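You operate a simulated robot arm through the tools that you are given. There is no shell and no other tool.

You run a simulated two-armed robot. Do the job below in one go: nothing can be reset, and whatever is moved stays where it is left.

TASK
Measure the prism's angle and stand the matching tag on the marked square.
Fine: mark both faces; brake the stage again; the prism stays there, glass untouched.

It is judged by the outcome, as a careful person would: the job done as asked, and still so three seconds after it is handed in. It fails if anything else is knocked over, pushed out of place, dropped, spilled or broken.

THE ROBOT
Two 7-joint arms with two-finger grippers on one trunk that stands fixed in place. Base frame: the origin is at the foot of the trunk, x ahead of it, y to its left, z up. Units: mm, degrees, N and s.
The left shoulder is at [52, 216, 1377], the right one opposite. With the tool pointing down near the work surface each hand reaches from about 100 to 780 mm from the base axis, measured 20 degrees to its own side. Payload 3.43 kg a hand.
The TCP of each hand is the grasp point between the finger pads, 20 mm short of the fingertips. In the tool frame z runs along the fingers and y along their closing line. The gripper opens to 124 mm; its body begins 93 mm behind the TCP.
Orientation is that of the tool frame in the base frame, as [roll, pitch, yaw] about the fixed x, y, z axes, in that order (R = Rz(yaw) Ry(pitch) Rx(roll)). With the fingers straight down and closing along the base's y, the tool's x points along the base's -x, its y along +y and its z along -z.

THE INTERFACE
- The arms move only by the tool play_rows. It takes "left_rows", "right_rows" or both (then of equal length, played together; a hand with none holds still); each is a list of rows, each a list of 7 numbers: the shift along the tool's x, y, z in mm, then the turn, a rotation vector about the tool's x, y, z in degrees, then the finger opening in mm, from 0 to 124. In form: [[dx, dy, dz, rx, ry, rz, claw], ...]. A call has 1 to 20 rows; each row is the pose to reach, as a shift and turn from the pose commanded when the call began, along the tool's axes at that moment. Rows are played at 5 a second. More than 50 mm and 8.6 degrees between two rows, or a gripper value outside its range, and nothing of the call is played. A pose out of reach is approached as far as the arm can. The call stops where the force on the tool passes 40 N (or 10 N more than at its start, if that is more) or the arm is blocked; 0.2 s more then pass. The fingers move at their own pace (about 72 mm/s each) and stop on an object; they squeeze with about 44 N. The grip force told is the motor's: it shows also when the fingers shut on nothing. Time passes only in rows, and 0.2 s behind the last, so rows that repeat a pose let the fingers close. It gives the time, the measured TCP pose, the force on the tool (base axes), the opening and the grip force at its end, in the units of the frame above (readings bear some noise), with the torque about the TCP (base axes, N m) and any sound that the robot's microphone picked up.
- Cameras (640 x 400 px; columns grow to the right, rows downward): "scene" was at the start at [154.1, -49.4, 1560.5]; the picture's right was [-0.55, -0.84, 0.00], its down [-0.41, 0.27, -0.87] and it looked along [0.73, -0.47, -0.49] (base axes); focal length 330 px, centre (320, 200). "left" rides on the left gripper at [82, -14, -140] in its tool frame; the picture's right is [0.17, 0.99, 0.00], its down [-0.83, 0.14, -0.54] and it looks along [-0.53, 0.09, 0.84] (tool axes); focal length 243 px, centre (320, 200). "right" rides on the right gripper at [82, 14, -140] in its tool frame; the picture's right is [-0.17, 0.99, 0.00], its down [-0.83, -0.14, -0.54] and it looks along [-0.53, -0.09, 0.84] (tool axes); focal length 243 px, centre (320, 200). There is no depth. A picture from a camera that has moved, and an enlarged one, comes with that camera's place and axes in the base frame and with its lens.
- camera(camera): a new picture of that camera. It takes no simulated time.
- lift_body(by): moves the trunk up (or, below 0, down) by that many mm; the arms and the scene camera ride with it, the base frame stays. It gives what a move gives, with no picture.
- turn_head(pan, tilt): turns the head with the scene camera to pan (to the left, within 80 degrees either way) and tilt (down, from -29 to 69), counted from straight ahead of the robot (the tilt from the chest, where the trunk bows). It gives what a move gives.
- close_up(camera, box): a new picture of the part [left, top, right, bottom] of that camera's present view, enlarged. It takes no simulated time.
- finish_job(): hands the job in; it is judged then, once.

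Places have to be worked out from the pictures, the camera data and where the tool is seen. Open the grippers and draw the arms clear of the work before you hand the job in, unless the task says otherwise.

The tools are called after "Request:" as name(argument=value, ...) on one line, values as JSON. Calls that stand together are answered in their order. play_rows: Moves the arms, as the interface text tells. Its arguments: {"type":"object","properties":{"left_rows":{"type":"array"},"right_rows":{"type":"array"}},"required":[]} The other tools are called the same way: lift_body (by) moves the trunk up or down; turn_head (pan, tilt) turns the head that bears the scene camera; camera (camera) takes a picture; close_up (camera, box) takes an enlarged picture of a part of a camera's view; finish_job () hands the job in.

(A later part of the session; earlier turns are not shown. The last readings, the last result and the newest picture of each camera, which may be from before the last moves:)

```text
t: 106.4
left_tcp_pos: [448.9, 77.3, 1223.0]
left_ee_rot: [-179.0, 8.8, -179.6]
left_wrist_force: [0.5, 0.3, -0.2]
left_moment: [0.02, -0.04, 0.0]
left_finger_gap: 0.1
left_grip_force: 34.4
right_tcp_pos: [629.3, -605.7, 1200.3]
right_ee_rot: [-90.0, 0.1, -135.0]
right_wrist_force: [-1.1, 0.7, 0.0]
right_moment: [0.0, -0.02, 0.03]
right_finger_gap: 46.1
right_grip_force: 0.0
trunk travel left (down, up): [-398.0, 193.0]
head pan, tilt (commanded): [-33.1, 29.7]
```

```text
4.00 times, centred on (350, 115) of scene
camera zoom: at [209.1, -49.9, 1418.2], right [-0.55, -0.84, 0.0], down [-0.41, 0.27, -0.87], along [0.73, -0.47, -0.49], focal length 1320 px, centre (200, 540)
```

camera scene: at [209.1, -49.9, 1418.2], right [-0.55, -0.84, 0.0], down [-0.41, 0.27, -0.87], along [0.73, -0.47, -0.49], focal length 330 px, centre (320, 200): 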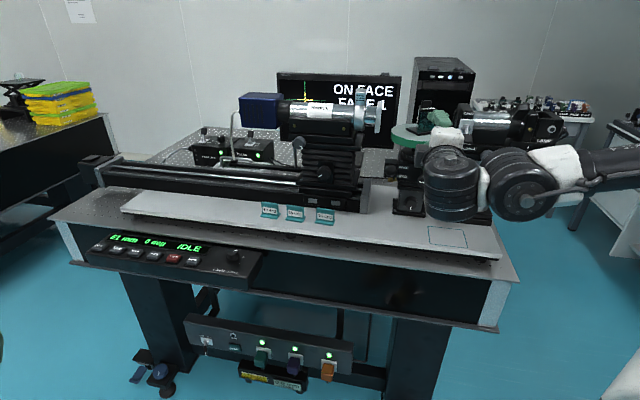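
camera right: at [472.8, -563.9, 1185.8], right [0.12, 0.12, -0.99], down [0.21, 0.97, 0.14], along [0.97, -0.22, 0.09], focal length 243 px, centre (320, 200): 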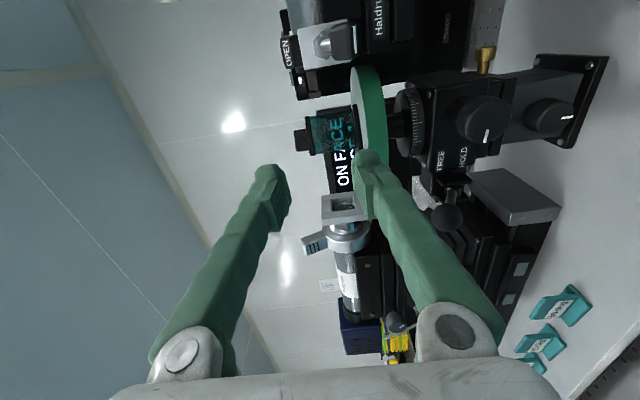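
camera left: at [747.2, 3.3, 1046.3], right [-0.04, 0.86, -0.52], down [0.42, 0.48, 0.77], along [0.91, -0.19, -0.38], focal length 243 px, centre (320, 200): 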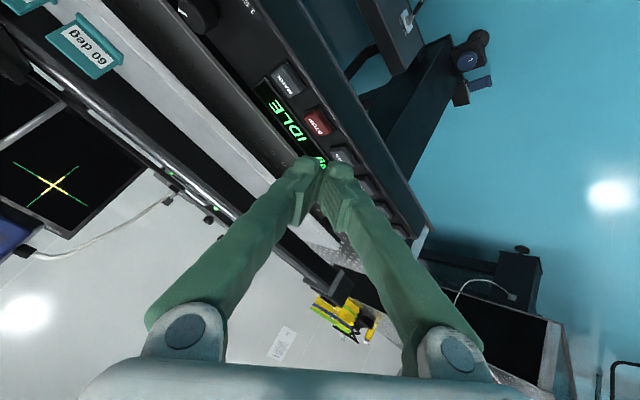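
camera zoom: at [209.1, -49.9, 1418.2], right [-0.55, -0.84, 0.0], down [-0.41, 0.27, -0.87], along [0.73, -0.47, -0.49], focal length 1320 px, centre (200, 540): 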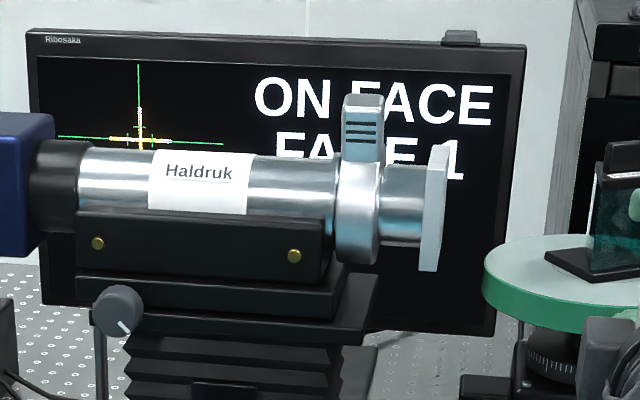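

The handle and label are parallel to the robot-side face, which suggests that face is the prism's base. The second polished face is therefore most likely the rear one, which needs a counter-clockwise turn of about 120°. I line up at a hand angle of -12° for the first stroke.

Request:
play_rows(right_rows=[[-10, 14, 6, 0, 3, 0, 46], [-20, 28, 12, 0, 6, 0, 46], [-30, 42, 18, 0, 9, 0, 46], [-40, 56, 25, 0, 12, 0, 46]])

Request:
close_up(camera="right", box=[230, 60, 430, 185])

Request:
close_up(camera="scene", box=[370, 90, 490, 165])

```text
t: 107.4
left_tcp_pos: [450.7, 77.8, 1222.9]
left_ee_rot: [-178.9, 8.8, -179.6]
left_wrist_force: [0.4, 0.1, -0.4]
left_moment: [-0.02, 0.03, 0.03]
left_finger_gap: 0.1
left_grip_force: 34.4
right_tcp_pos: [677.1, -595.8, 1143.6]
right_ee_rot: [-90.0, 0.0, -147.0]
right_wrist_force: [0.8, -0.8, -0.1]
right_moment: [-0.01, -0.05, -0.04]
right_finger_gap: 45.8
right_grip_force: 0.2
trunk travel left (down, up): [-398.0, 193.0]
head pan, tilt (commanded): [-33.1, 29.7]
```

```text
3.20 times, centred on (330, 122) of right
camera zoom: at [532.3, -522.3, 1129.2], right [0.14, 0.09, -0.99], down [0.4, 0.9, 0.14], along [0.9, -0.42, 0.09], focal length 776 px, centre (288, 448)
```

zoom: 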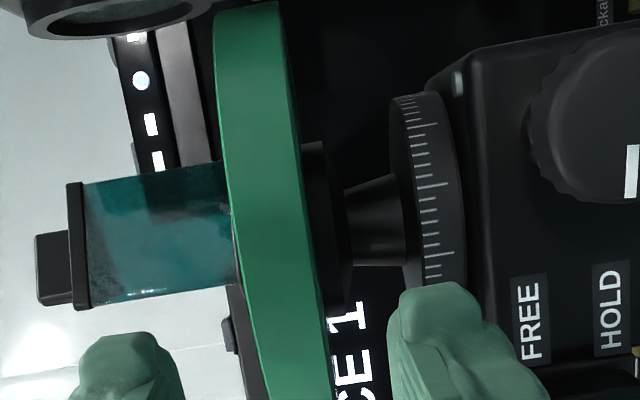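

```text
5.33 times, centred on (430, 128) of scene
camera zoom: at [210.8, -49.3, 1418.0], right [-0.55, -0.84, 0.0], down [-0.42, 0.27, -0.87], along [0.73, -0.47, -0.5], focal length 1760 px, centre (-267, 587)
```

zoom: 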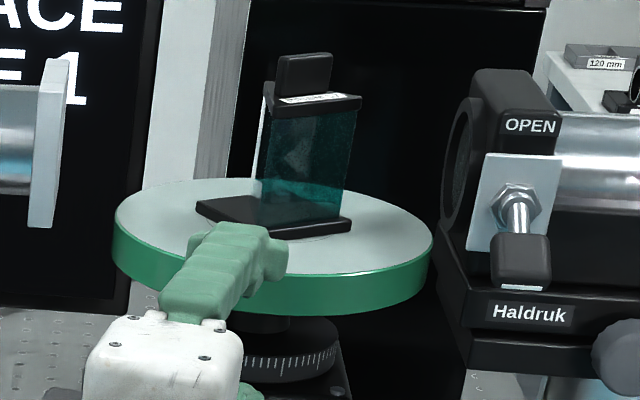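

Aligned. I advance 57 mm and close on the rim.

Request:
play_rows(right_rows=[[0, 0, 20, 0, 0, 0, 46], [0, 0, 40, 0, 0, 0, 46], [0, 0, 57, 0, 0, 0, 46], [0, 0, 57, 0, 0, 0, 34], [0, 0, 57, 0, 0, 0, 24], [0, 0, 57, 0, 0, 0, 16], [0, 0, 57, 0, 0, 0, 16]])

Request:
close_up(camera="scene", box=[370, 90, 490, 165])

```text
t: 109.0
left_tcp_pos: [450.2, 76.9, 1223.9]
left_ee_rot: [-178.9, 8.9, -179.5]
left_wrist_force: [-1.0, 0.7, 0.8]
left_moment: [-0.04, -0.02, 0.01]
left_finger_gap: 0.0
left_grip_force: 34.1
right_tcp_pos: [707.6, -643.9, 1144.7]
right_ee_rot: [-90.0, 0.1, -147.1]
right_wrist_force: [2.2, -0.9, 1.7]
right_moment: [-0.04, 0.04, 0.11]
right_finger_gap: 19.0
right_grip_force: 45.1
trunk travel left (down, up): [-398.0, 193.0]
head pan, tilt (commanded): [-33.1, 29.7]
```

```text
5.33 times, centred on (430, 128) of scene
camera zoom: at [209.7, -49.4, 1418.2], right [-0.55, -0.84, 0.0], down [-0.41, 0.27, -0.87], along [0.73, -0.47, -0.49], focal length 1760 px, centre (-267, 587)
```

zoom: 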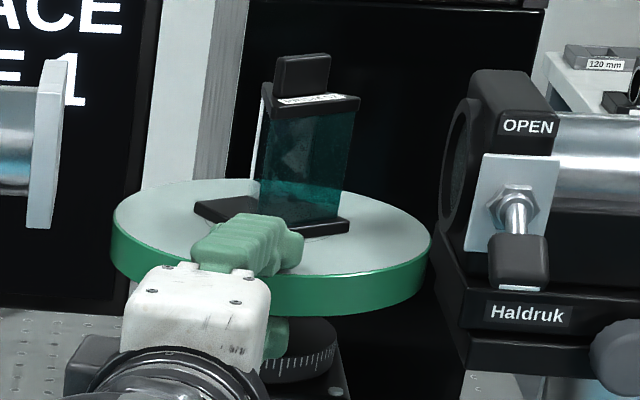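

Gripped with almost no side load. I turn 15° counter-clockwise about the axis and check.

Request:
play_rows(right_rows=[[3.4, 0, 0.1, 0, -2.5, 0, 16], [6.8, 0, 0.2, 0, -5, 0, 16], [10.2, 0, 0.6, 0, -7.5, 0, 16], [13.6, 0, 1.1, 0, -10, 0, 16], [16.9, 0, 1.7, 0, -12.5, 0, 16], [20.3, 0, 2.5, 0, -15, 0, 16], [20.3, 0, 2.5, 0, -15, 0, 16]])

Request:
close_up(camera="scene", box=[80, 225, 260, 290])

Request:
close_up(camera="scene", box=[270, 65, 430, 165])

```text
t: 110.6
left_tcp_pos: [450.0, 76.9, 1222.0]
left_ee_rot: [-178.8, 8.8, -179.6]
left_wrist_force: [0.6, 0.4, 0.1]
left_moment: [-0.02, -0.01, -0.03]
left_finger_gap: 0.0
left_grip_force: 34.4
right_tcp_pos: [693.4, -656.4, 1144.4]
right_ee_rot: [-90.0, 0.1, -132.0]
right_wrist_force: [8.2, -7.4, 4.0]
right_moment: [-0.09, -0.02, -0.03]
right_finger_gap: 18.9
right_grip_force: 44.9
trunk travel left (down, up): [-398.0, 193.0]
head pan, tilt (commanded): [-33.1, 29.7]
```

```text
3.56 times, centred on (170, 258) of scene
camera zoom: at [210.6, -50.2, 1418.0], right [-0.55, -0.84, 0.0], down [-0.42, 0.27, -0.87], along [0.73, -0.47, -0.5], focal length 1173 px, centre (853, -4)
```

zoom: 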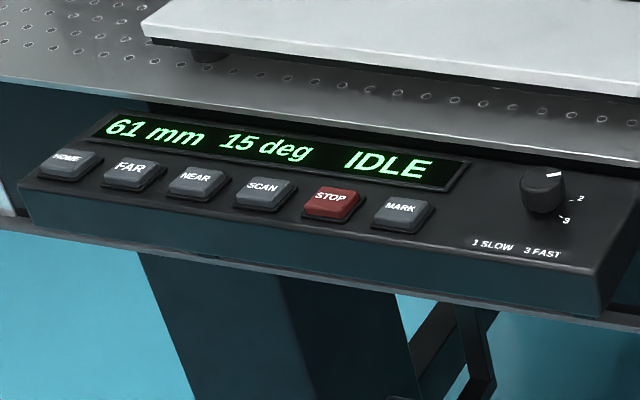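

```text
4.00 times, centred on (350, 115) of scene
camera zoom: at [210.6, -50.2, 1418.0], right [-0.55, -0.84, 0.0], down [-0.42, 0.27, -0.87], along [0.73, -0.47, -0.5], focal length 1320 px, centre (200, 540)
```

zoom: 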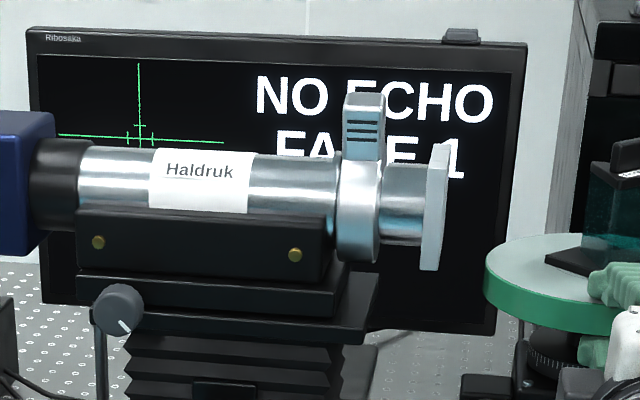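

It reads 15 deg with "NO ECHO" off the face, as expected. A radial pull of 11 N shows that the axis is a little nearer than I assumed; I correct for that and turn another 15°.

Request:
play_rows(right_rows=[[0, 0, 1.3, 0, 0, 0, 16], [3.2, 0, 1.4, 0, -2.5, 0, 16], [6.4, 0, 1.7, 0, -5, 0, 16], [9.5, 0, 2.1, 0, -7.5, 0, 16], [12.6, 0, 2.6, 0, -10, 0, 16], [15.7, 0, 3.2, 0, -12.5, 0, 16], [18.7, 0, 4.0, 0, -15, 0, 16], [18.7, 0, 4.0, 0, -15, 0, 16]])

Request:
close_up(camera="scene", box=[80, 225, 260, 290])

Request:
close_up(camera="scene", box=[370, 90, 490, 165])

```text
t: 112.4
left_tcp_pos: [449.5, 77.8, 1223.8]
left_ee_rot: [-178.9, 8.9, -179.5]
left_wrist_force: [-0.6, 0.0, 0.9]
left_moment: [-0.01, 0.01, 0.03]
left_finger_gap: 0.0
left_grip_force: 33.9
right_tcp_pos: [680.3, -674.5, 1144.8]
right_ee_rot: [-90.0, 0.0, -117.1]
right_wrist_force: [-1.7, -6.9, 1.0]
right_moment: [0.01, -0.04, -0.52]
right_finger_gap: 18.8
right_grip_force: 45.0
trunk travel left (down, up): [-398.0, 193.0]
head pan, tilt (commanded): [-33.1, 29.7]
```

```text
3.56 times, centred on (170, 258) of scene
camera zoom: at [209.3, -50.3, 1418.2], right [-0.55, -0.84, 0.0], down [-0.41, 0.27, -0.87], along [0.73, -0.47, -0.5], focal length 1173 px, centre (853, -4)
```

zoom: 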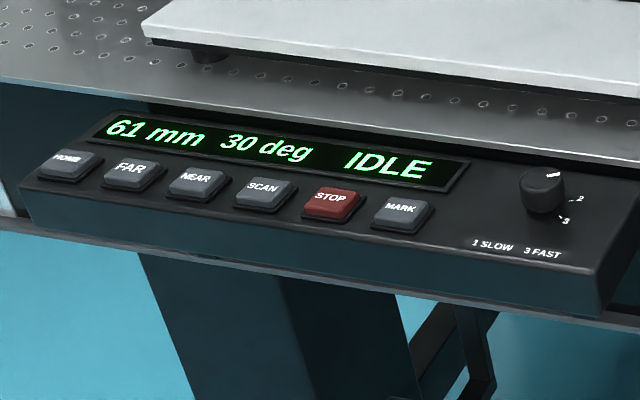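

```text
5.33 times, centred on (430, 128) of scene
camera zoom: at [209.3, -50.3, 1418.2], right [-0.55, -0.84, 0.0], down [-0.41, 0.27, -0.87], along [0.73, -0.47, -0.5], focal length 1760 px, centre (-267, 587)
```

zoom: 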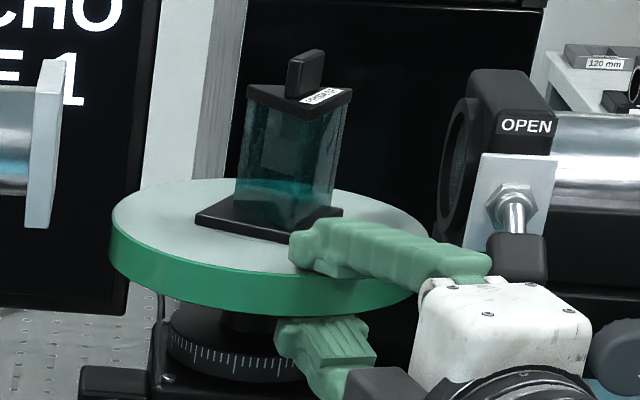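

30 deg. I open, back off, swing round to the starting angle, re-approach and grip again for the second stroke.

Request:
play_rows(right_rows=[[0, 0, 0, 0, 0, 0, 30], [0, 0, 0, 0, 0, 0, 46], [0, 0, -20, 0, 0, 0, 46], [0, 0, -40, 0, 0, 0, 46], [0, 0, -60, 0, 0, 0, 46], [-12, 0, -57, 0, 5, 0, 46], [-24, 0, -53, 0, 10, 0, 46], [-36, 0, -50, 0, 15, 0, 46], [-48, 0, -47, 0, 20, 0, 46], [-60, 0, -43, 0, 25, 0, 46], [-72, 0, -40, 0, 30, 0, 46], [-62, 0, -23, 0, 30, 0, 46], [-52, 0, -5, 0, 30, 0, 46], [-42, 0, 12, 0, 30, 0, 46], [-42, 0, 12, 0, 30, 0, 46], [-42, 0, 12, 0, 30, 0, 32], [-42, 0, 12, 0, 30, 0, 22], [-42, 0, 12, 0, 30, 0, 16], [-42, 0, 12, 0, 30, 0, 16]])

Request:
close_up(camera="scene", box=[370, 90, 490, 165])

Request:
close_up(camera="scene", box=[80, 225, 260, 290])

```text
t: 116.4
left_tcp_pos: [450.3, 77.0, 1223.9]
left_ee_rot: [-178.8, 9.0, -179.6]
left_wrist_force: [-0.6, -0.2, -0.9]
left_moment: [0.0, 0.02, -0.01]
left_finger_gap: 0.1
left_grip_force: 34.8
right_tcp_pos: [711.5, -641.7, 1144.7]
right_ee_rot: [-90.0, 0.1, -147.1]
right_wrist_force: [2.6, -3.0, 2.6]
right_moment: [-0.05, 0.0, 0.06]
right_finger_gap: 19.0
right_grip_force: 44.9
trunk travel left (down, up): [-398.0, 193.0]
head pan, tilt (commanded): [-33.1, 29.7]
```

```text
5.33 times, centred on (430, 128) of scene
camera zoom: at [209.7, -49.5, 1418.2], right [-0.55, -0.84, 0.0], down [-0.41, 0.27, -0.87], along [0.73, -0.47, -0.49], focal length 1760 px, centre (-267, 587)
```

zoom: 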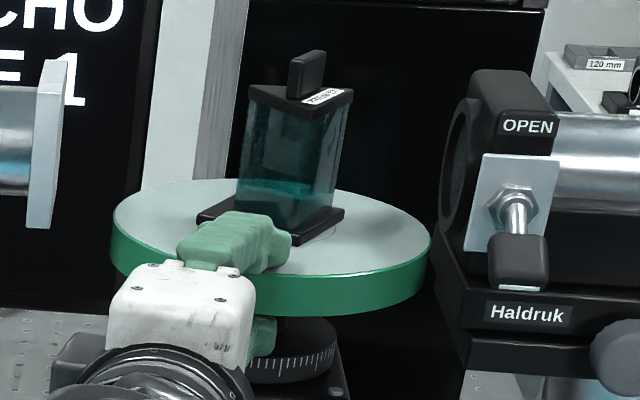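

```text
3.56 times, centred on (170, 258) of scene
camera zoom: at [209.7, -49.5, 1418.2], right [-0.55, -0.84, 0.0], down [-0.41, 0.27, -0.87], along [0.73, -0.47, -0.49], focal length 1173 px, centre (853, -4)
```

zoom: 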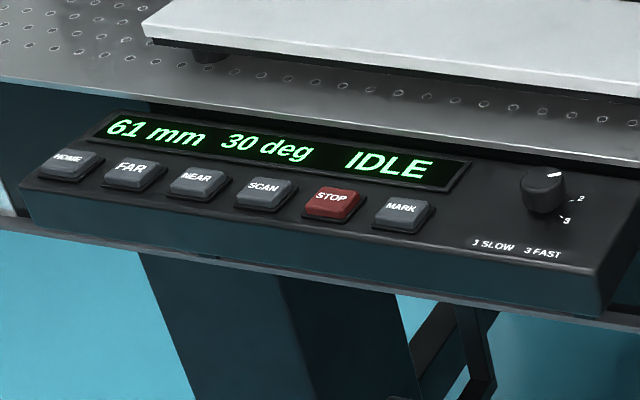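

Re-gripped at 30 deg with little load. Second stroke: +30° using the refined axis (1027,33).

Request:
play_rows(right_rows=[[3.1, 0, 0, 0, -2.5, 0, 16], [6.3, 0, 0.2, 0, -5, 0, 16], [9.4, 0, 0.5, 0, -7.5, 0, 16], [12.5, 0, 0.9, 0, -10, 0, 16], [15.6, 0, 1.4, 0, -12.5, 0, 16], [18.7, 0, 2.1, 0, -15, 0, 16], [21.7, 0, 2.9, 0, -17.5, 0, 16], [24.7, 0, 3.9, 0, -20, 0, 16], [27.7, 0, 5.0, 0, -22.5, 0, 16], [30.6, 0, 6.2, 0, -25, 0, 16], [33.4, 0, 7.5, 0, -27.5, 0, 16], [36.2, 0, 9.0, 0, -30, 0, 16], [36.2, 0, 9.0, 0, -30, 0, 16]])

Request:
close_up(camera="scene", box=[80, 225, 260, 290])

Request:
close_up(camera="scene", box=[270, 65, 490, 203])

```text
t: 119.2
left_tcp_pos: [449.4, 77.1, 1223.9]
left_ee_rot: [-178.9, 9.0, -179.7]
left_wrist_force: [-0.4, -0.1, 0.3]
left_moment: [0.02, 0.03, 0.03]
left_finger_gap: 0.2
left_grip_force: 34.0
right_tcp_pos: [684.0, -668.9, 1143.8]
right_ee_rot: [-90.0, 0.0, -117.0]
right_wrist_force: [-11.6, -2.7, -6.0]
right_moment: [-0.02, 0.11, -0.59]
right_finger_gap: 19.2
right_grip_force: 45.1
trunk travel left (down, up): [-398.0, 193.0]
head pan, tilt (commanded): [-33.1, 29.7]
```

```text
3.56 times, centred on (170, 258) of scene
camera zoom: at [208.2, -50.4, 1418.3], right [-0.55, -0.84, 0.0], down [-0.41, 0.27, -0.87], along [0.73, -0.47, -0.49], focal length 1173 px, centre (853, -4)
```

zoom: 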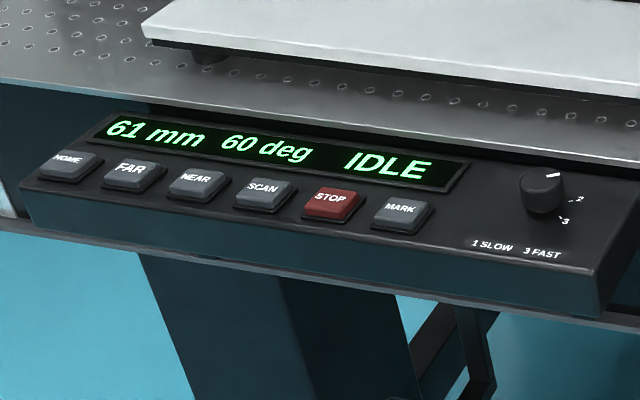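

```text
2.90 times, centred on (380, 134) of scene
camera zoom: at [208.2, -50.4, 1418.3], right [-0.55, -0.84, 0.0], down [-0.41, 0.27, -0.87], along [0.73, -0.47, -0.49], focal length 956 px, centre (146, 391)
```

zoom: 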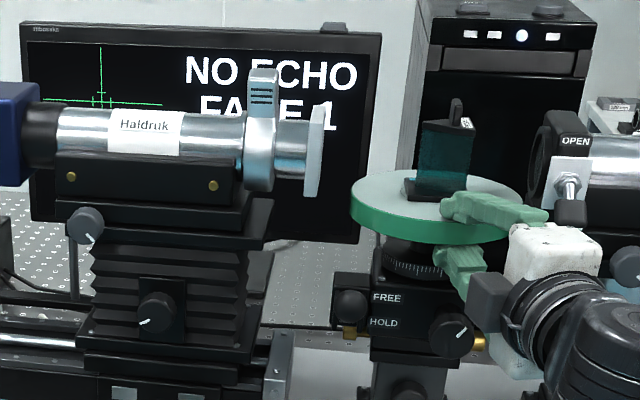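

60 deg. Same again: open, back off, swing round and re-grip for the third stroke.

Request:
play_rows(right_rows=[[0, 0, 0, 0, 0, 0, 30], [0, 0, 0, 0, 0, 0, 46], [0, 0, -20, 0, 0, 0, 46], [0, 0, -40, 0, 0, 0, 46], [0, 0, -60, 0, 0, 0, 46], [-11, 0, -57, 0, 5, 0, 46], [-22, 0, -53, 0, 10, 0, 46], [-33, 0, -50, 0, 15, 0, 46], [-44, 0, -47, 0, 20, 0, 46], [-55, 0, -43, 0, 25, 0, 46], [-66, 0, -40, 0, 30, 0, 46], [-56, 0, -23, 0, 30, 0, 46], [-46, 0, -5, 0, 30, 0, 46], [-36, 0, 12, 0, 30, 0, 46], [-36, 0, 12, 0, 30, 0, 46], [-36, 0, 12, 0, 30, 0, 32], [-36, 0, 12, 0, 30, 0, 22], [-36, 0, 12, 0, 30, 0, 16], [-36, 0, 12, 0, 30, 0, 16]])

Request:
close_up(camera="scene", box=[370, 90, 490, 165])

Request:
close_up(camera="scene", box=[80, 225, 260, 290])

```text
t: 123.2
left_tcp_pos: [450.4, 78.2, 1222.8]
left_ee_rot: [-178.9, 9.0, -179.7]
left_wrist_force: [0.2, -0.6, 0.0]
left_moment: [0.02, 0.02, 0.0]
left_finger_gap: 0.3
left_grip_force: 34.6
right_tcp_pos: [713.5, -639.5, 1144.0]
right_ee_rot: [-90.0, 0.0, -147.0]
right_wrist_force: [0.5, -0.2, -1.6]
right_moment: [-0.05, 0.03, 0.03]
right_finger_gap: 18.7
right_grip_force: 44.5
trunk travel left (down, up): [-398.0, 193.0]
head pan, tilt (commanded): [-33.1, 29.7]
```

```text
5.33 times, centred on (430, 128) of scene
camera zoom: at [209.7, -49.6, 1418.1], right [-0.55, -0.84, 0.0], down [-0.41, 0.27, -0.87], along [0.73, -0.47, -0.5], focal length 1760 px, centre (-267, 587)
```

zoom: 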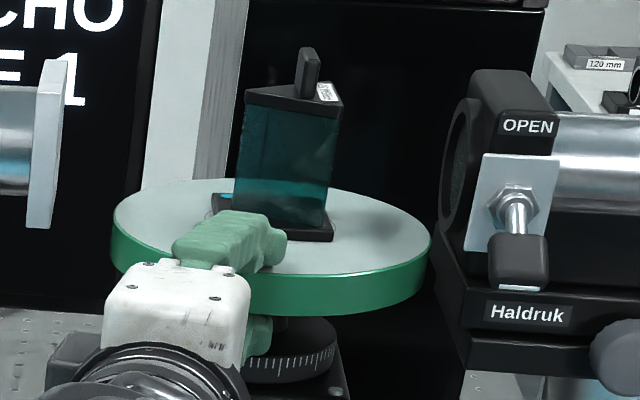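

```text
3.56 times, centred on (170, 258) of scene
camera zoom: at [209.7, -49.6, 1418.1], right [-0.55, -0.84, 0.0], down [-0.41, 0.27, -0.87], along [0.73, -0.47, -0.5], focal length 1173 px, centre (853, -4)
```

zoom: 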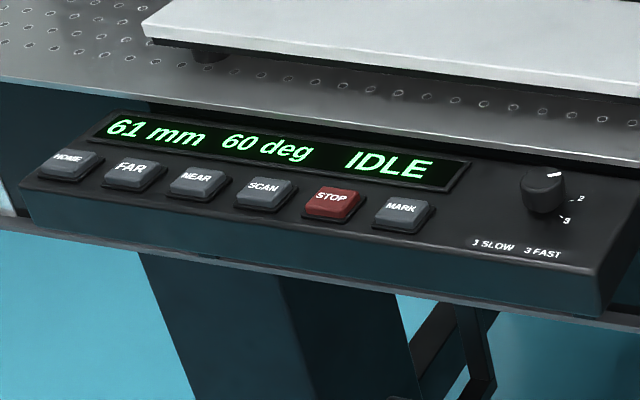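

Third stroke: +30°.

Request:
play_rows(right_rows=[[3.3, 0, -0.1, 0, -2.5, 0, 16], [6.5, 0, -0.1, 0, -5, 0, 16], [9.8, 0, 0, 0, -7.5, 0, 16], [13.1, 0, 0.3, 0, -10, 0, 16], [16.3, 0, 0.7, 0, -12.5, 0, 16], [19.6, 0, 1.3, 0, -15, 0, 16], [22.7, 0, 2.0, 0, -17.5, 0, 16], [25.9, 0, 2.9, 0, -20, 0, 16], [29.0, 0, 3.9, 0, -22.5, 0, 16], [32.1, 0, 5.0, 0, -25, 0, 16], [35.1, 0, 6.3, 0, -27.5, 0, 16], [38.1, 0, 7.6, 0, -30, 0, 16], [38.1, 0, 7.6, 0, -30, 0, 16]])

Request:
close_up(camera="scene", box=[80, 225, 260, 290])

Request:
close_up(camera="scene", box=[270, 65, 490, 203])

```text
t: 126.0
left_tcp_pos: [450.0, 79.0, 1223.1]
left_ee_rot: [-178.8, 8.8, -179.6]
left_wrist_force: [0.6, 0.8, 0.3]
left_moment: [-0.01, 0.02, -0.03]
left_finger_gap: 0.0
left_grip_force: 35.0
right_tcp_pos: [686.1, -667.3, 1144.5]
right_ee_rot: [-90.1, 0.0, -117.0]
right_wrist_force: [1.0, 5.7, -3.8]
right_moment: [0.01, 0.04, 0.36]
right_finger_gap: 19.0
right_grip_force: 44.9
trunk travel left (down, up): [-398.0, 193.0]
head pan, tilt (commanded): [-33.1, 29.7]
```

```text
3.56 times, centred on (170, 258) of scene
camera zoom: at [210.1, -48.8, 1418.1], right [-0.55, -0.84, 0.0], down [-0.42, 0.27, -0.87], along [0.73, -0.47, -0.49], focal length 1173 px, centre (853, -4)
```

zoom: 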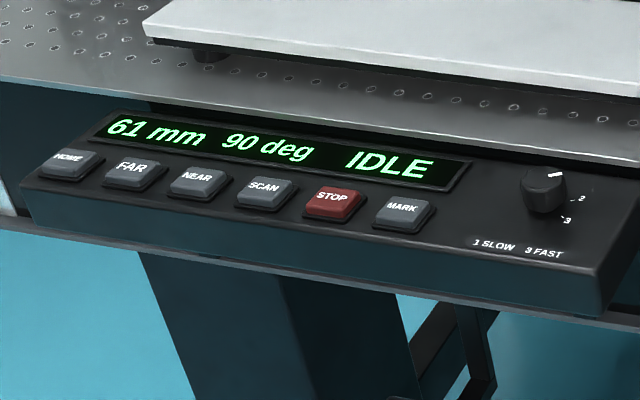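

```text
2.90 times, centred on (380, 134) of scene
camera zoom: at [210.1, -48.8, 1418.1], right [-0.55, -0.84, 0.0], down [-0.42, 0.27, -0.87], along [0.73, -0.47, -0.49], focal length 956 px, centre (146, 391)
```

zoom: 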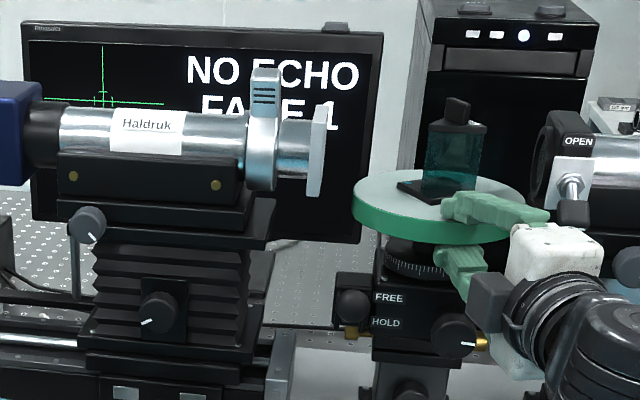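

90 deg with low forces: the axis estimate is now good. I re-grip for the fourth stroke.

Request:
play_rows(right_rows=[[0, 0, 0, 0, 0, 0, 30], [0, 0, 0, 0, 0, 0, 46], [0, 0, -20, 0, 0, 0, 46], [0, 0, -40, 0, 0, 0, 46], [0, 0, -60, 0, 0, 0, 46], [-11, 0, -57, 0, 5, 0, 46], [-22, 0, -53, 0, 10, 0, 46], [-33, 0, -50, 0, 15, 0, 46], [-44, 0, -47, 0, 20, 0, 46], [-56, 0, -43, 0, 25, 0, 46], [-67, 0, -40, 0, 30, 0, 46], [-57, 0, -23, 0, 30, 0, 46], [-47, 0, -5, 0, 30, 0, 46], [-37, 0, 12, 0, 30, 0, 46], [-37, 0, 12, 0, 30, 0, 46], [-37, 0, 12, 0, 30, 0, 32], [-37, 0, 12, 0, 30, 0, 22], [-37, 0, 12, 0, 30, 0, 16], [-37, 0, 12, 0, 30, 0, 16]])

Request:
close_up(camera="scene", box=[370, 90, 490, 165])

```text
t: 130.0
left_tcp_pos: [449.9, 77.6, 1222.6]
left_ee_rot: [-178.8, 8.9, -179.7]
left_wrist_force: [0.4, -0.1, -0.9]
left_moment: [0.0, 0.0, 0.01]
left_finger_gap: 0.0
left_grip_force: 34.3
right_tcp_pos: [711.9, -642.2, 1144.3]
right_ee_rot: [-90.0, -0.1, -147.0]
right_wrist_force: [-0.1, -1.1, -3.0]
right_moment: [0.01, 0.04, 0.03]
right_finger_gap: 19.2
right_grip_force: 44.6
trunk travel left (down, up): [-398.0, 193.0]
head pan, tilt (commanded): [-33.1, 29.7]
```

```text
5.33 times, centred on (430, 128) of scene
camera zoom: at [209.8, -49.7, 1418.1], right [-0.55, -0.84, 0.0], down [-0.41, 0.27, -0.87], along [0.73, -0.47, -0.5], focal length 1760 px, centre (-267, 587)
```

zoom: 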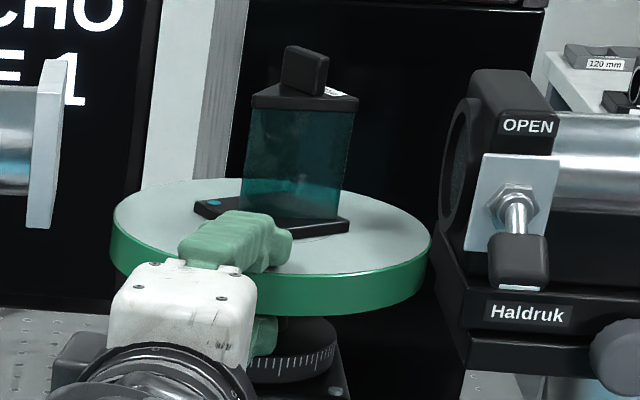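

Fourth stroke, first part: +22.5° towards 112, then I read the monitor.

Request:
play_rows(right_rows=[[3.2, 0, 0, 0, -2.5, 0, 16], [6.4, 0, 0.1, 0, -5, 0, 16], [9.6, 0, 0.4, 0, -7.5, 0, 16], [12.8, 0, 0.8, 0, -10, 0, 16], [16.0, 0, 1.3, 0, -12.5, 0, 16], [19.1, 0, 2.0, 0, -15, 0, 16], [22.2, 0, 2.8, 0, -17.5, 0, 16], [25.3, 0, 3.7, 0, -20, 0, 16], [28.3, 0, 4.8, 0, -22.5, 0, 16], [28.3, 0, 4.8, 0, -22.5, 0, 16]])

Request:
close_up(camera="scene", box=[80, 225, 260, 290])

Request:
close_up(camera="scene", box=[270, 65, 430, 165])

```text
t: 132.2
left_tcp_pos: [449.3, 77.8, 1223.5]
left_ee_rot: [-178.8, 8.9, -179.7]
left_wrist_force: [-0.8, -0.2, 0.4]
left_moment: [0.0, -0.01, -0.02]
left_finger_gap: 0.0
left_grip_force: 34.6
right_tcp_pos: [691.8, -661.7, 1142.9]
right_ee_rot: [-90.0, 0.1, -124.5]
right_wrist_force: [-9.6, -2.0, -4.5]
right_moment: [0.0, 0.1, -0.46]
right_finger_gap: 18.9
right_grip_force: 44.9
trunk travel left (down, up): [-398.0, 193.0]
head pan, tilt (commanded): [-33.1, 29.7]
```

```text
3.56 times, centred on (170, 258) of scene
camera zoom: at [208.5, -50.0, 1418.3], right [-0.55, -0.84, 0.0], down [-0.41, 0.27, -0.87], along [0.73, -0.47, -0.49], focal length 1173 px, centre (853, -4)
```

zoom: 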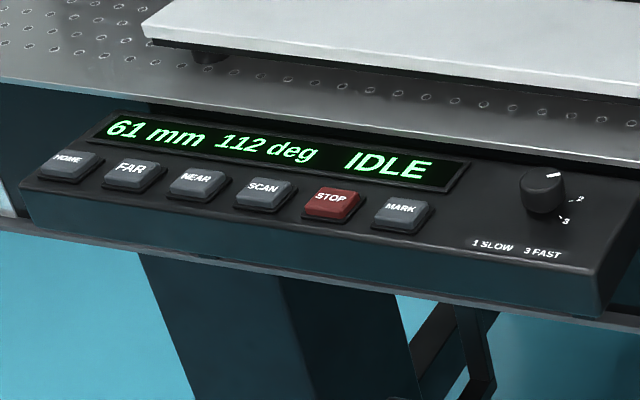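

```text
4.00 times, centred on (350, 115) of scene
camera zoom: at [208.5, -50.0, 1418.3], right [-0.55, -0.84, 0.0], down [-0.41, 0.27, -0.87], along [0.73, -0.47, -0.49], focal length 1320 px, centre (200, 540)
```

zoom: 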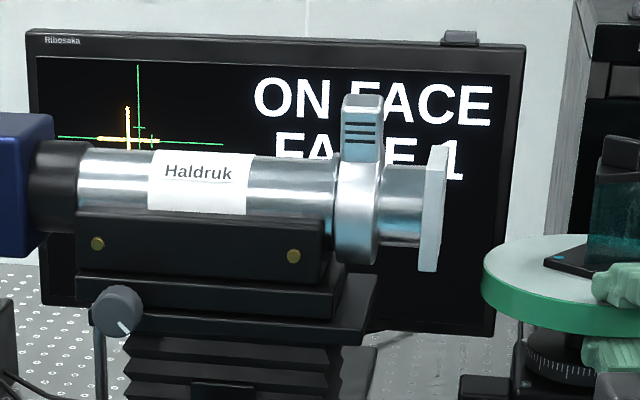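

At 112 deg the monitor shows "ON FACE" with the cross about 2.5° short of the reticle. The second face should centre near 115 deg, so the prism angle is about 65°. I turn the last 2.6°.

Request:
play_rows(right_rows=[[1.9, 0, -0.1, 0, -1.3, 0, 16], [3.8, 0, -0.1, 0, -2.6, 0, 16], [3.8, 0, -0.1, 0, -2.6, 0, 16], [3.8, 0, -0.1, 0, -2.6, 0, 16]])

Request:
close_up(camera="scene", box=[80, 225, 260, 290])

Request:
close_up(camera="scene", box=[270, 65, 350, 115])

```text
t: 133.2
left_tcp_pos: [450.2, 77.5, 1223.8]
left_ee_rot: [-178.9, 8.9, -179.6]
left_wrist_force: [-0.2, 0.6, -0.1]
left_moment: [0.01, 0.01, 0.01]
left_finger_gap: 0.2
left_grip_force: 34.8
right_tcp_pos: [688.5, -665.0, 1144.5]
right_ee_rot: [-90.0, 0.1, -121.8]
right_wrist_force: [-7.1, -2.0, -4.1]
right_moment: [-0.02, 0.08, -0.4]
right_finger_gap: 19.2
right_grip_force: 44.9
trunk travel left (down, up): [-398.0, 193.0]
head pan, tilt (commanded): [-33.1, 29.7]
```

```text
3.56 times, centred on (170, 258) of scene
camera zoom: at [208.8, -50.3, 1418.3], right [-0.55, -0.84, 0.0], down [-0.41, 0.27, -0.87], along [0.73, -0.47, -0.49], focal length 1173 px, centre (853, -4)
```

zoom: 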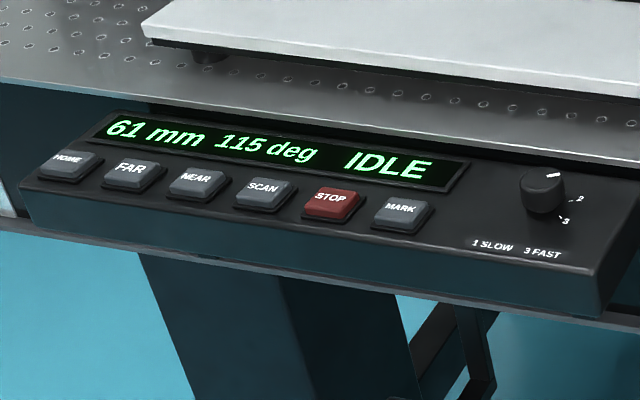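

```text
8.00 times, centred on (310, 90) of scene
camera zoom: at [208.8, -50.3, 1418.3], right [-0.55, -0.84, 0.0], down [-0.41, 0.27, -0.87], along [0.73, -0.47, -0.49], focal length 2640 px, centre (400, 1080)
```

zoom: 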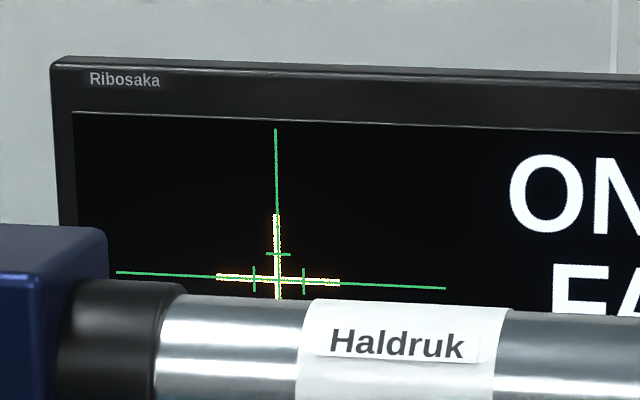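

Centred at 115 deg: the prism angle is 180 − 115 = 65°. I release the rim, back out and confirm that the stage stays put.

Request:
play_rows(right_rows=[[0, 0, 0, 0, 0, 0, 26], [0, 0, 0, 0, 0, 0, 40], [0, 0, 0, 0, 0, 0, 46], [0, 0, -15, 0, 0, 0, 46], [0, 0, -40, 0, 0, 0, 46], [0, 0, -70, 0, 0, 0, 46]])

Request:
close_up(camera="scene", box=[80, 225, 260, 290])

Request:
close_up(camera="scene", box=[270, 65, 350, 115])

Request:
camera(camera="scene")

```text
t: 134.6
left_tcp_pos: [449.4, 77.8, 1224.2]
left_ee_rot: [-178.8, 9.0, -179.6]
left_wrist_force: [-0.6, -0.2, -0.6]
left_moment: [0.01, -0.01, -0.04]
left_finger_gap: 0.0
left_grip_force: 34.6
right_tcp_pos: [631.6, -627.2, 1144.5]
right_ee_rot: [-90.1, 0.0, -121.9]
right_wrist_force: [-0.1, -0.4, 0.9]
right_moment: [-0.03, -0.03, 0.0]
right_finger_gap: 45.9
right_grip_force: 0.0
trunk travel left (down, up): [-398.0, 193.0]
head pan, tilt (commanded): [-33.1, 29.7]
```

```text
3.56 times, centred on (170, 258) of scene
camera zoom: at [209.3, -49.0, 1418.2], right [-0.55, -0.84, 0.0], down [-0.41, 0.27, -0.87], along [0.73, -0.47, -0.49], focal length 1173 px, centre (853, -4)
```

zoom: 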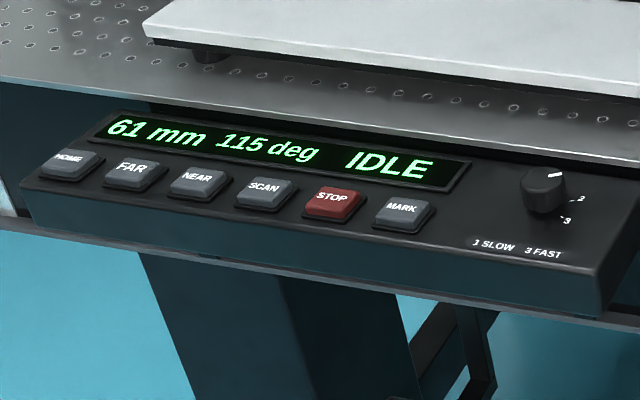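

```text
8.00 times, centred on (310, 90) of scene
camera zoom: at [209.3, -49.0, 1418.2], right [-0.55, -0.84, 0.0], down [-0.41, 0.27, -0.87], along [0.73, -0.47, -0.49], focal length 2640 px, centre (400, 1080)
```

zoom: 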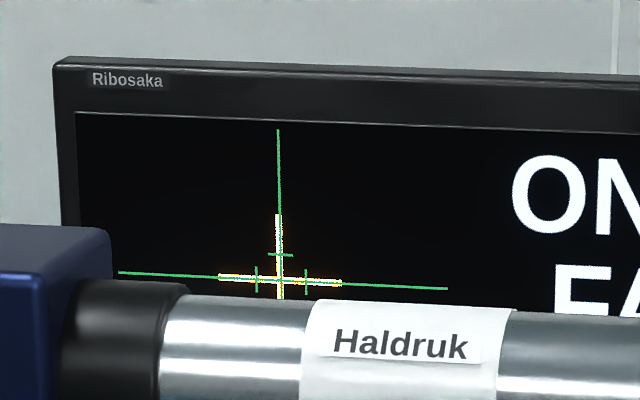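

```text
taken
camera scene: at [209.3, -49.0, 1418.2], right [-0.55, -0.84, 0.0], down [-0.41, 0.27, -0.87], along [0.73, -0.47, -0.49], focal length 330 px, centre (320, 200)
```

scene: 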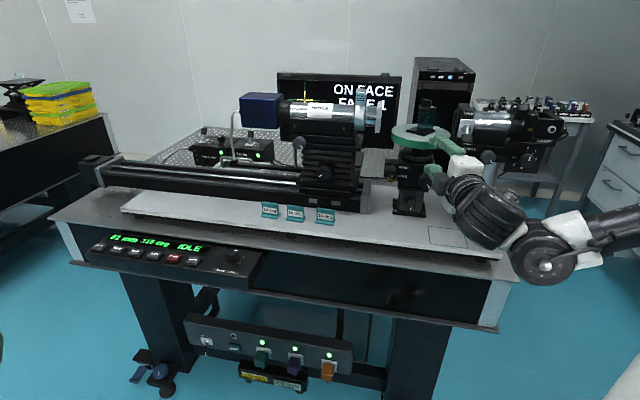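

The stage holds at 115, on face. Now I brake it: I move the level hand in front of the lever (short of it), then lower the trunk to the height that suited the lever before.

Request:
play_rows(right_rows=[[-10, -10, -20, 0, 1, 0, 60], [-30, -20, -21, 0, 4, 0, 60], [-53, -30, -22, 0, 7, 0, 60], [-77, -40, -22, 0, 10, 0, 60], [-100, -50, -23, 0, 13.1, 0, 60]])

Request:
lift_body(by=-100)

Request:
camera(camera="right")

```text
t: 135.8
left_tcp_pos: [449.5, 79.2, 1224.3]
left_ee_rot: [-178.9, 8.8, -179.6]
left_wrist_force: [0.1, -0.2, 0.1]
left_moment: [0.0, 0.02, 0.0]
left_finger_gap: 0.0
left_grip_force: 34.0
right_tcp_pos: [654.3, -597.1, 1173.3]
right_ee_rot: [-89.9, 0.0, -126.5]
right_wrist_force: [0.0, 0.5, 0.3]
right_moment: [0.01, 0.01, 0.0]
right_finger_gap: 59.8
right_grip_force: 0.0
right hand out of reach, approached as far as the arm can: row 2, 3, 4, 5
trunk travel left (down, up): [-398.0, 193.0]
head pan, tilt (commanded): [-33.1, 29.7]
```

```text
t: 137.1
left_tcp_pos: [457.5, 78.3, 1109.3]
left_ee_rot: [-178.6, 6.3, -179.6]
left_wrist_force: [-0.2, 0.3, 0.1]
left_moment: [0.0, 0.02, -0.01]
left_finger_gap: 0.0
left_grip_force: 34.1
right_tcp_pos: [662.1, -595.7, 1048.5]
right_ee_rot: [-92.8, -1.9, -126.1]
right_wrist_force: [-1.0, 0.6, -0.3]
right_moment: [0.01, -0.01, -0.03]
right_finger_gap: 60.0
right_grip_force: 0.0
trunk travel left (down, up): [-298.0, 293.0]
head pan, tilt (commanded): [-33.1, 29.7]
```

```text
taken
camera right: at [500.5, -578.4, 1044.4], right [0.04, 0.14, -0.99], down [0.06, 0.99, 0.14], along [1.0, -0.07, 0.03], focal length 243 px, centre (320, 200)
```

right: 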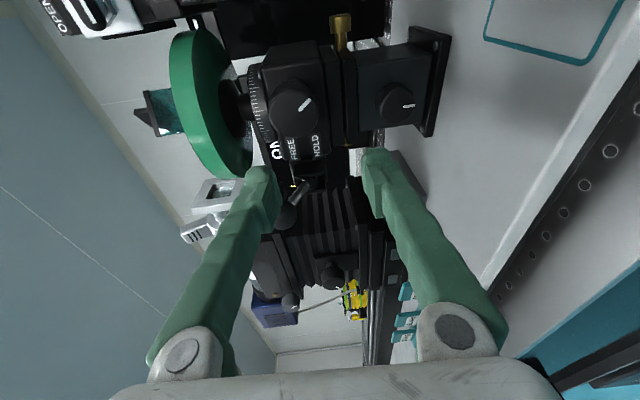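

The arm shape changed during the other work, and the hand settled at d≈889, u≈47, z≈1048: clear of everything, but not yet in line with the lever. I raise it to lever height and level it.

Request:
play_rows(right_rows=[[0, -12, 0, 0.7, 0, 0, 60], [0, -24, 0, 1.4, 0, 0, 60], [0, -36, 0, 2.1, 0, 0, 60], [0, -47, 0, 2.8, 0, 0, 60]])

Request:
camera(camera="right")

Request:
camera(camera="scene")

```text
t: 138.1
left_tcp_pos: [458.2, 77.2, 1110.4]
left_ee_rot: [-178.7, 6.3, -179.5]
left_wrist_force: [0.3, 0.6, 0.2]
left_moment: [0.0, -0.02, 0.0]
left_finger_gap: 0.1
left_grip_force: 34.4
right_tcp_pos: [664.0, -596.1, 1095.4]
right_ee_rot: [-90.1, -1.8, -126.1]
right_wrist_force: [1.0, -0.4, -0.5]
right_moment: [-0.02, -0.02, -0.03]
right_finger_gap: 60.0
right_grip_force: 0.0
trunk travel left (down, up): [-298.0, 293.0]
head pan, tilt (commanded): [-33.1, 29.7]
```

```text
taken
camera right: at [503.3, -579.7, 1084.4], right [0.08, 0.11, -0.99], down [0.06, 0.99, 0.11], along [1.0, -0.07, 0.07], focal length 243 px, centre (320, 200)
```

right: 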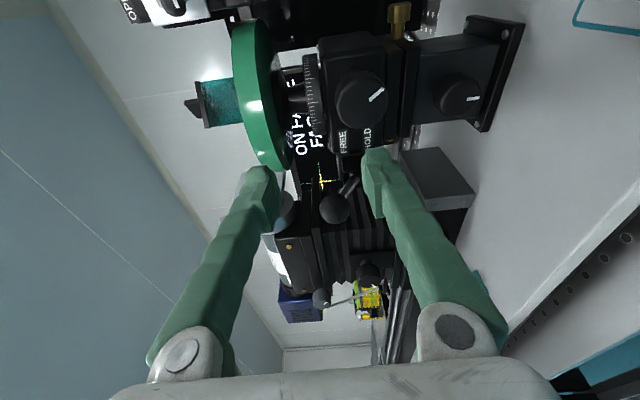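

```text
taken
camera scene: at [233.4, -49.3, 1319.7], right [-0.55, -0.84, 0.0], down [-0.41, 0.27, -0.87], along [0.73, -0.47, -0.49], focal length 330 px, centre (320, 200)
```

scene: 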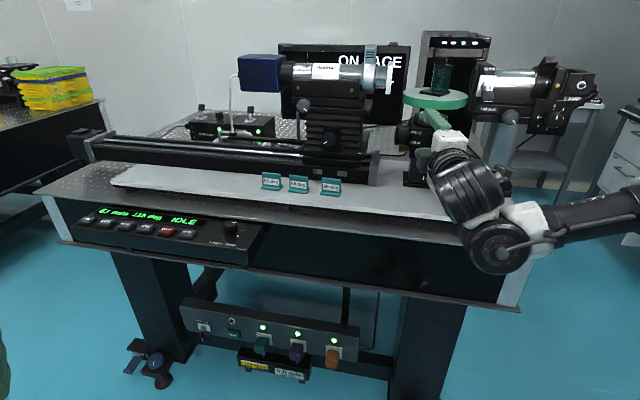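

From here the ball is again at d≈923, u≈95, z≈1087. I slide the hand sideways and slightly forward so that the ball lies between the open fingers (inner faces at 1065 and 1125).

Request:
play_rows(right_rows=[[-10, 0, 4, 0, 0, 0, 60], [-20, 0, 10, 0, 0, 0, 60], [-30, 0, 18, 0, 0, 0, 60], [-40, 0, 28, 0, 0, 0, 60]])

Request:
camera(camera="right")

Request:
close_up(camera="scene", box=[360, 80, 480, 155])

```text
t: 139.1
left_tcp_pos: [457.8, 77.7, 1107.7]
left_ee_rot: [-178.7, 6.2, -179.6]
left_wrist_force: [0.0, -0.7, 0.0]
left_moment: [0.02, 0.04, 0.01]
left_finger_gap: 0.0
left_grip_force: 34.4
right_tcp_pos: [712.6, -581.4, 1093.6]
right_ee_rot: [-90.1, -2.0, -126.2]
right_wrist_force: [0.0, 0.3, -0.8]
right_moment: [-0.01, 0.0, 0.01]
right_finger_gap: 59.9
right_grip_force: 0.1
trunk travel left (down, up): [-298.0, 293.0]
head pan, tilt (commanded): [-33.1, 29.7]
```

```text
taken
camera right: at [551.0, -564.4, 1082.7], right [0.08, 0.11, -0.99], down [0.06, 0.99, 0.11], along [1.0, -0.07, 0.07], focal length 243 px, centre (320, 200)
```

right: 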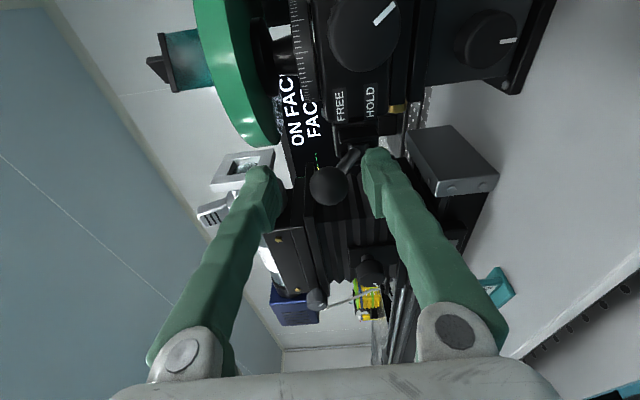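

```text
5.33 times, centred on (420, 118) of scene
camera zoom: at [233.7, -49.4, 1319.6], right [-0.55, -0.84, 0.0], down [-0.41, 0.27, -0.87], along [0.73, -0.47, -0.49], focal length 1760 px, centre (-213, 640)
```

zoom: 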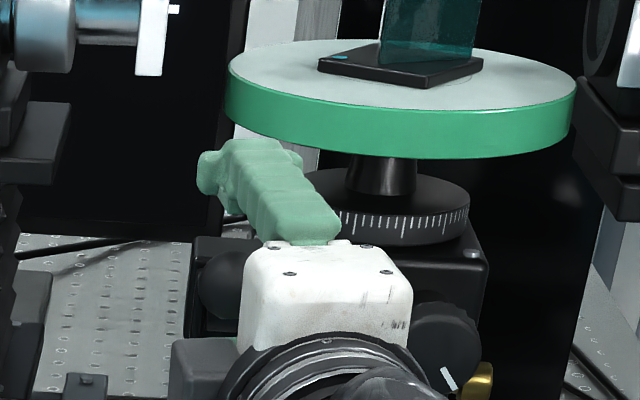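

The ball sits between the fingers. I now lower the hand in small steps so that the upper finger presses the lever down.

Request:
play_rows(right_rows=[[0, 8, 0, 0, 0, 0, 60], [0, 16, 0, 0, 0, 0, 60], [0, 24, 0, 0, 0, 0, 60], [0, 31, 0, 0, 0, 0, 60], [0, 38, 0, 0, 0, 0, 60], [0, 45, 0, 0, 0, 0, 60]])

Request:
camera(camera="right")

```text
t: 140.5
left_tcp_pos: [458.7, 78.2, 1109.3]
left_ee_rot: [-178.6, 6.3, -179.6]
left_wrist_force: [1.6, 0.4, 0.5]
left_moment: [0.05, 0.01, -0.05]
left_finger_gap: 0.3
left_grip_force: 34.4
right_tcp_pos: [709.9, -581.2, 1049.2]
right_ee_rot: [-90.1, -2.0, -126.2]
right_wrist_force: [-1.2, 0.5, 1.0]
right_moment: [-0.07, -0.03, -0.03]
right_finger_gap: 60.4
right_grip_force: 0.5
trunk travel left (down, up): [-298.0, 293.0]
head pan, tilt (commanded): [-33.1, 29.7]
```

```text
taken
camera right: at [549.2, -564.0, 1038.3], right [0.08, 0.11, -0.99], down [0.06, 0.99, 0.11], along [1.0, -0.07, 0.07], focal length 243 px, centre (320, 200)
```

right: 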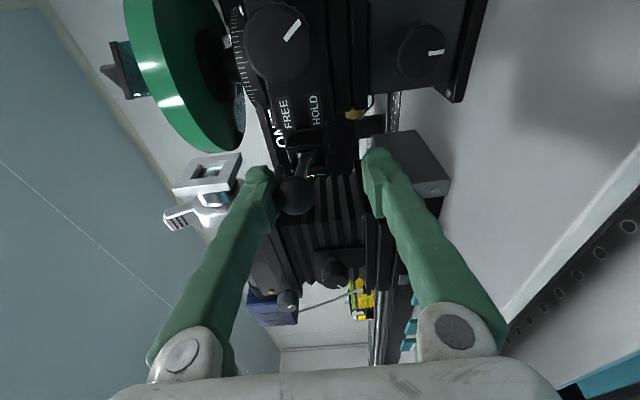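

The upper finger is carrying the lever down. I continue another 31 mm.

Request:
play_rows(right_rows=[[0, 7, 0, 0, 0, 0, 60], [0, 14, 0, 0, 0, 0, 60], [0, 20, 0, 0, 0, 0, 60], [0, 26, 0, 0, 0, 0, 60], [0, 31, 0, 0, 0, 0, 60]])

Request:
camera(camera="right")

```text
t: 141.7
left_tcp_pos: [458.5, 78.0, 1109.8]
left_ee_rot: [-178.7, 6.1, -179.6]
left_wrist_force: [0.2, -0.5, -0.4]
left_moment: [0.01, -0.03, 0.01]
left_finger_gap: 0.3
left_grip_force: 34.5
right_tcp_pos: [710.3, -582.1, 1016.7]
right_ee_rot: [-90.0, -2.1, -126.2]
right_wrist_force: [0.4, 0.1, -0.4]
right_moment: [-0.01, -0.01, 0.0]
right_finger_gap: 59.8
right_grip_force: 0.1
trunk travel left (down, up): [-298.0, 293.0]
head pan, tilt (commanded): [-33.1, 29.7]
```

```text
taken
camera right: at [549.2, -565.2, 1006.8], right [0.08, 0.11, -0.99], down [0.06, 0.99, 0.11], along [1.0, -0.07, 0.07], focal length 243 px, centre (320, 200)
```

right: 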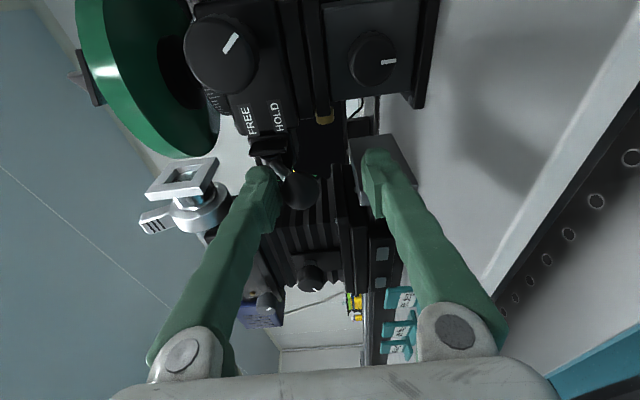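

The ball is back at z≈1031, its original HOLD position. I back out along the fingers, then rise, and check the lever and the stage reading.

Request:
play_rows(right_rows=[[0, -2, -12, 0, 0, 0, 60], [0, -2, -26, 0, 0, 0, 60], [0, -2, -40, 0, 0, 0, 60], [10, -15, -40, 0, 0, 0, 60], [20, -30, -40, 0, 0, 0, 60], [30, -45, -40, 0, 0, 0, 60]])

Request:
close_up(camera="right", box=[230, 90, 430, 215])

Request:
close_up(camera="scene", box=[60, 190, 280, 297])

Request:
close_up(camera="scene", box=[260, 30, 480, 168])

```text
t: 143.1
left_tcp_pos: [458.1, 78.2, 1110.4]
left_ee_rot: [-178.8, 6.2, -179.6]
left_wrist_force: [-0.4, 0.4, 0.5]
left_moment: [0.03, -0.02, -0.02]
left_finger_gap: 0.1
left_grip_force: 34.9
right_tcp_pos: [659.7, -581.8, 1064.2]
right_ee_rot: [-90.0, -1.9, -126.1]
right_wrist_force: [0.0, -1.8, 0.0]
right_moment: [0.02, 0.01, 0.07]
right_finger_gap: 60.1
right_grip_force: 0.1
trunk travel left (down, up): [-298.0, 293.0]
head pan, tilt (commanded): [-33.1, 29.7]
```

```text
3.20 times, centred on (330, 152) of right
camera zoom: at [498.7, -564.8, 1052.3], right [0.08, 0.11, -0.99], down [0.06, 0.99, 0.11], along [1.0, -0.06, 0.07], focal length 776 px, centre (288, 352)
```

zoom: 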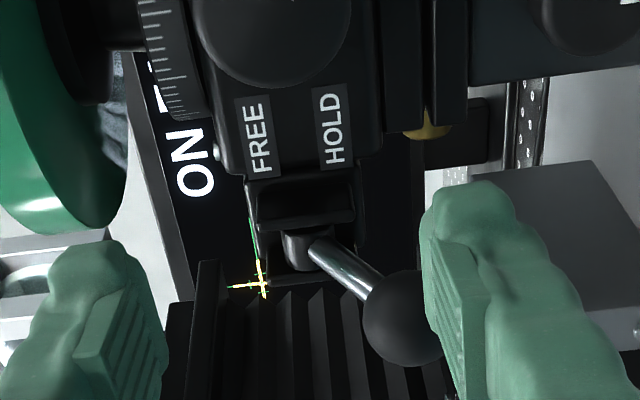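

```text
2.91 times, centred on (170, 244) of scene
camera zoom: at [232.6, -49.8, 1319.8], right [-0.55, -0.84, 0.0], down [-0.41, 0.27, -0.87], along [0.73, -0.47, -0.49], focal length 960 px, centre (756, 74)
```

zoom: 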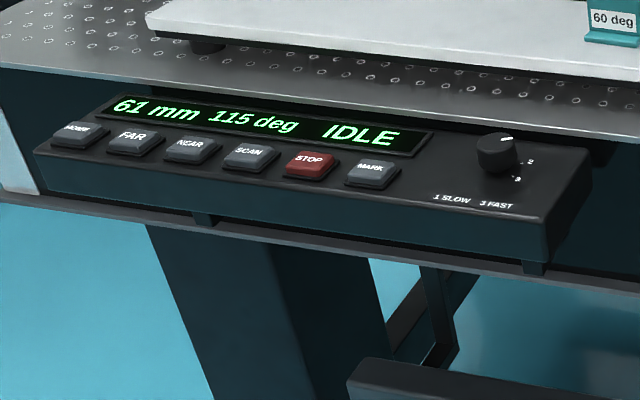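

```text
2.90 times, centred on (370, 99) of scene
camera zoom: at [232.6, -49.8, 1319.8], right [-0.55, -0.84, 0.0], down [-0.41, 0.27, -0.87], along [0.73, -0.47, -0.49], focal length 956 px, centre (175, 493)
```

zoom: 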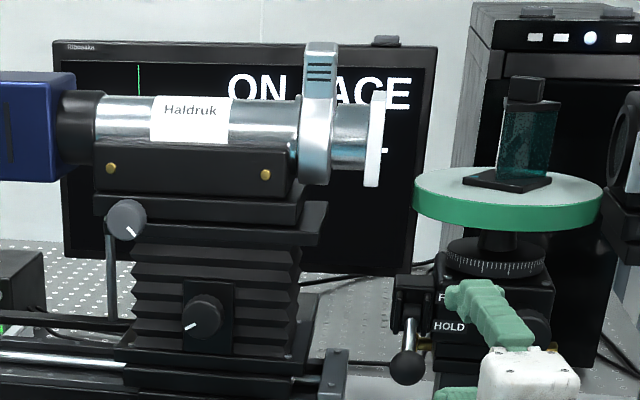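

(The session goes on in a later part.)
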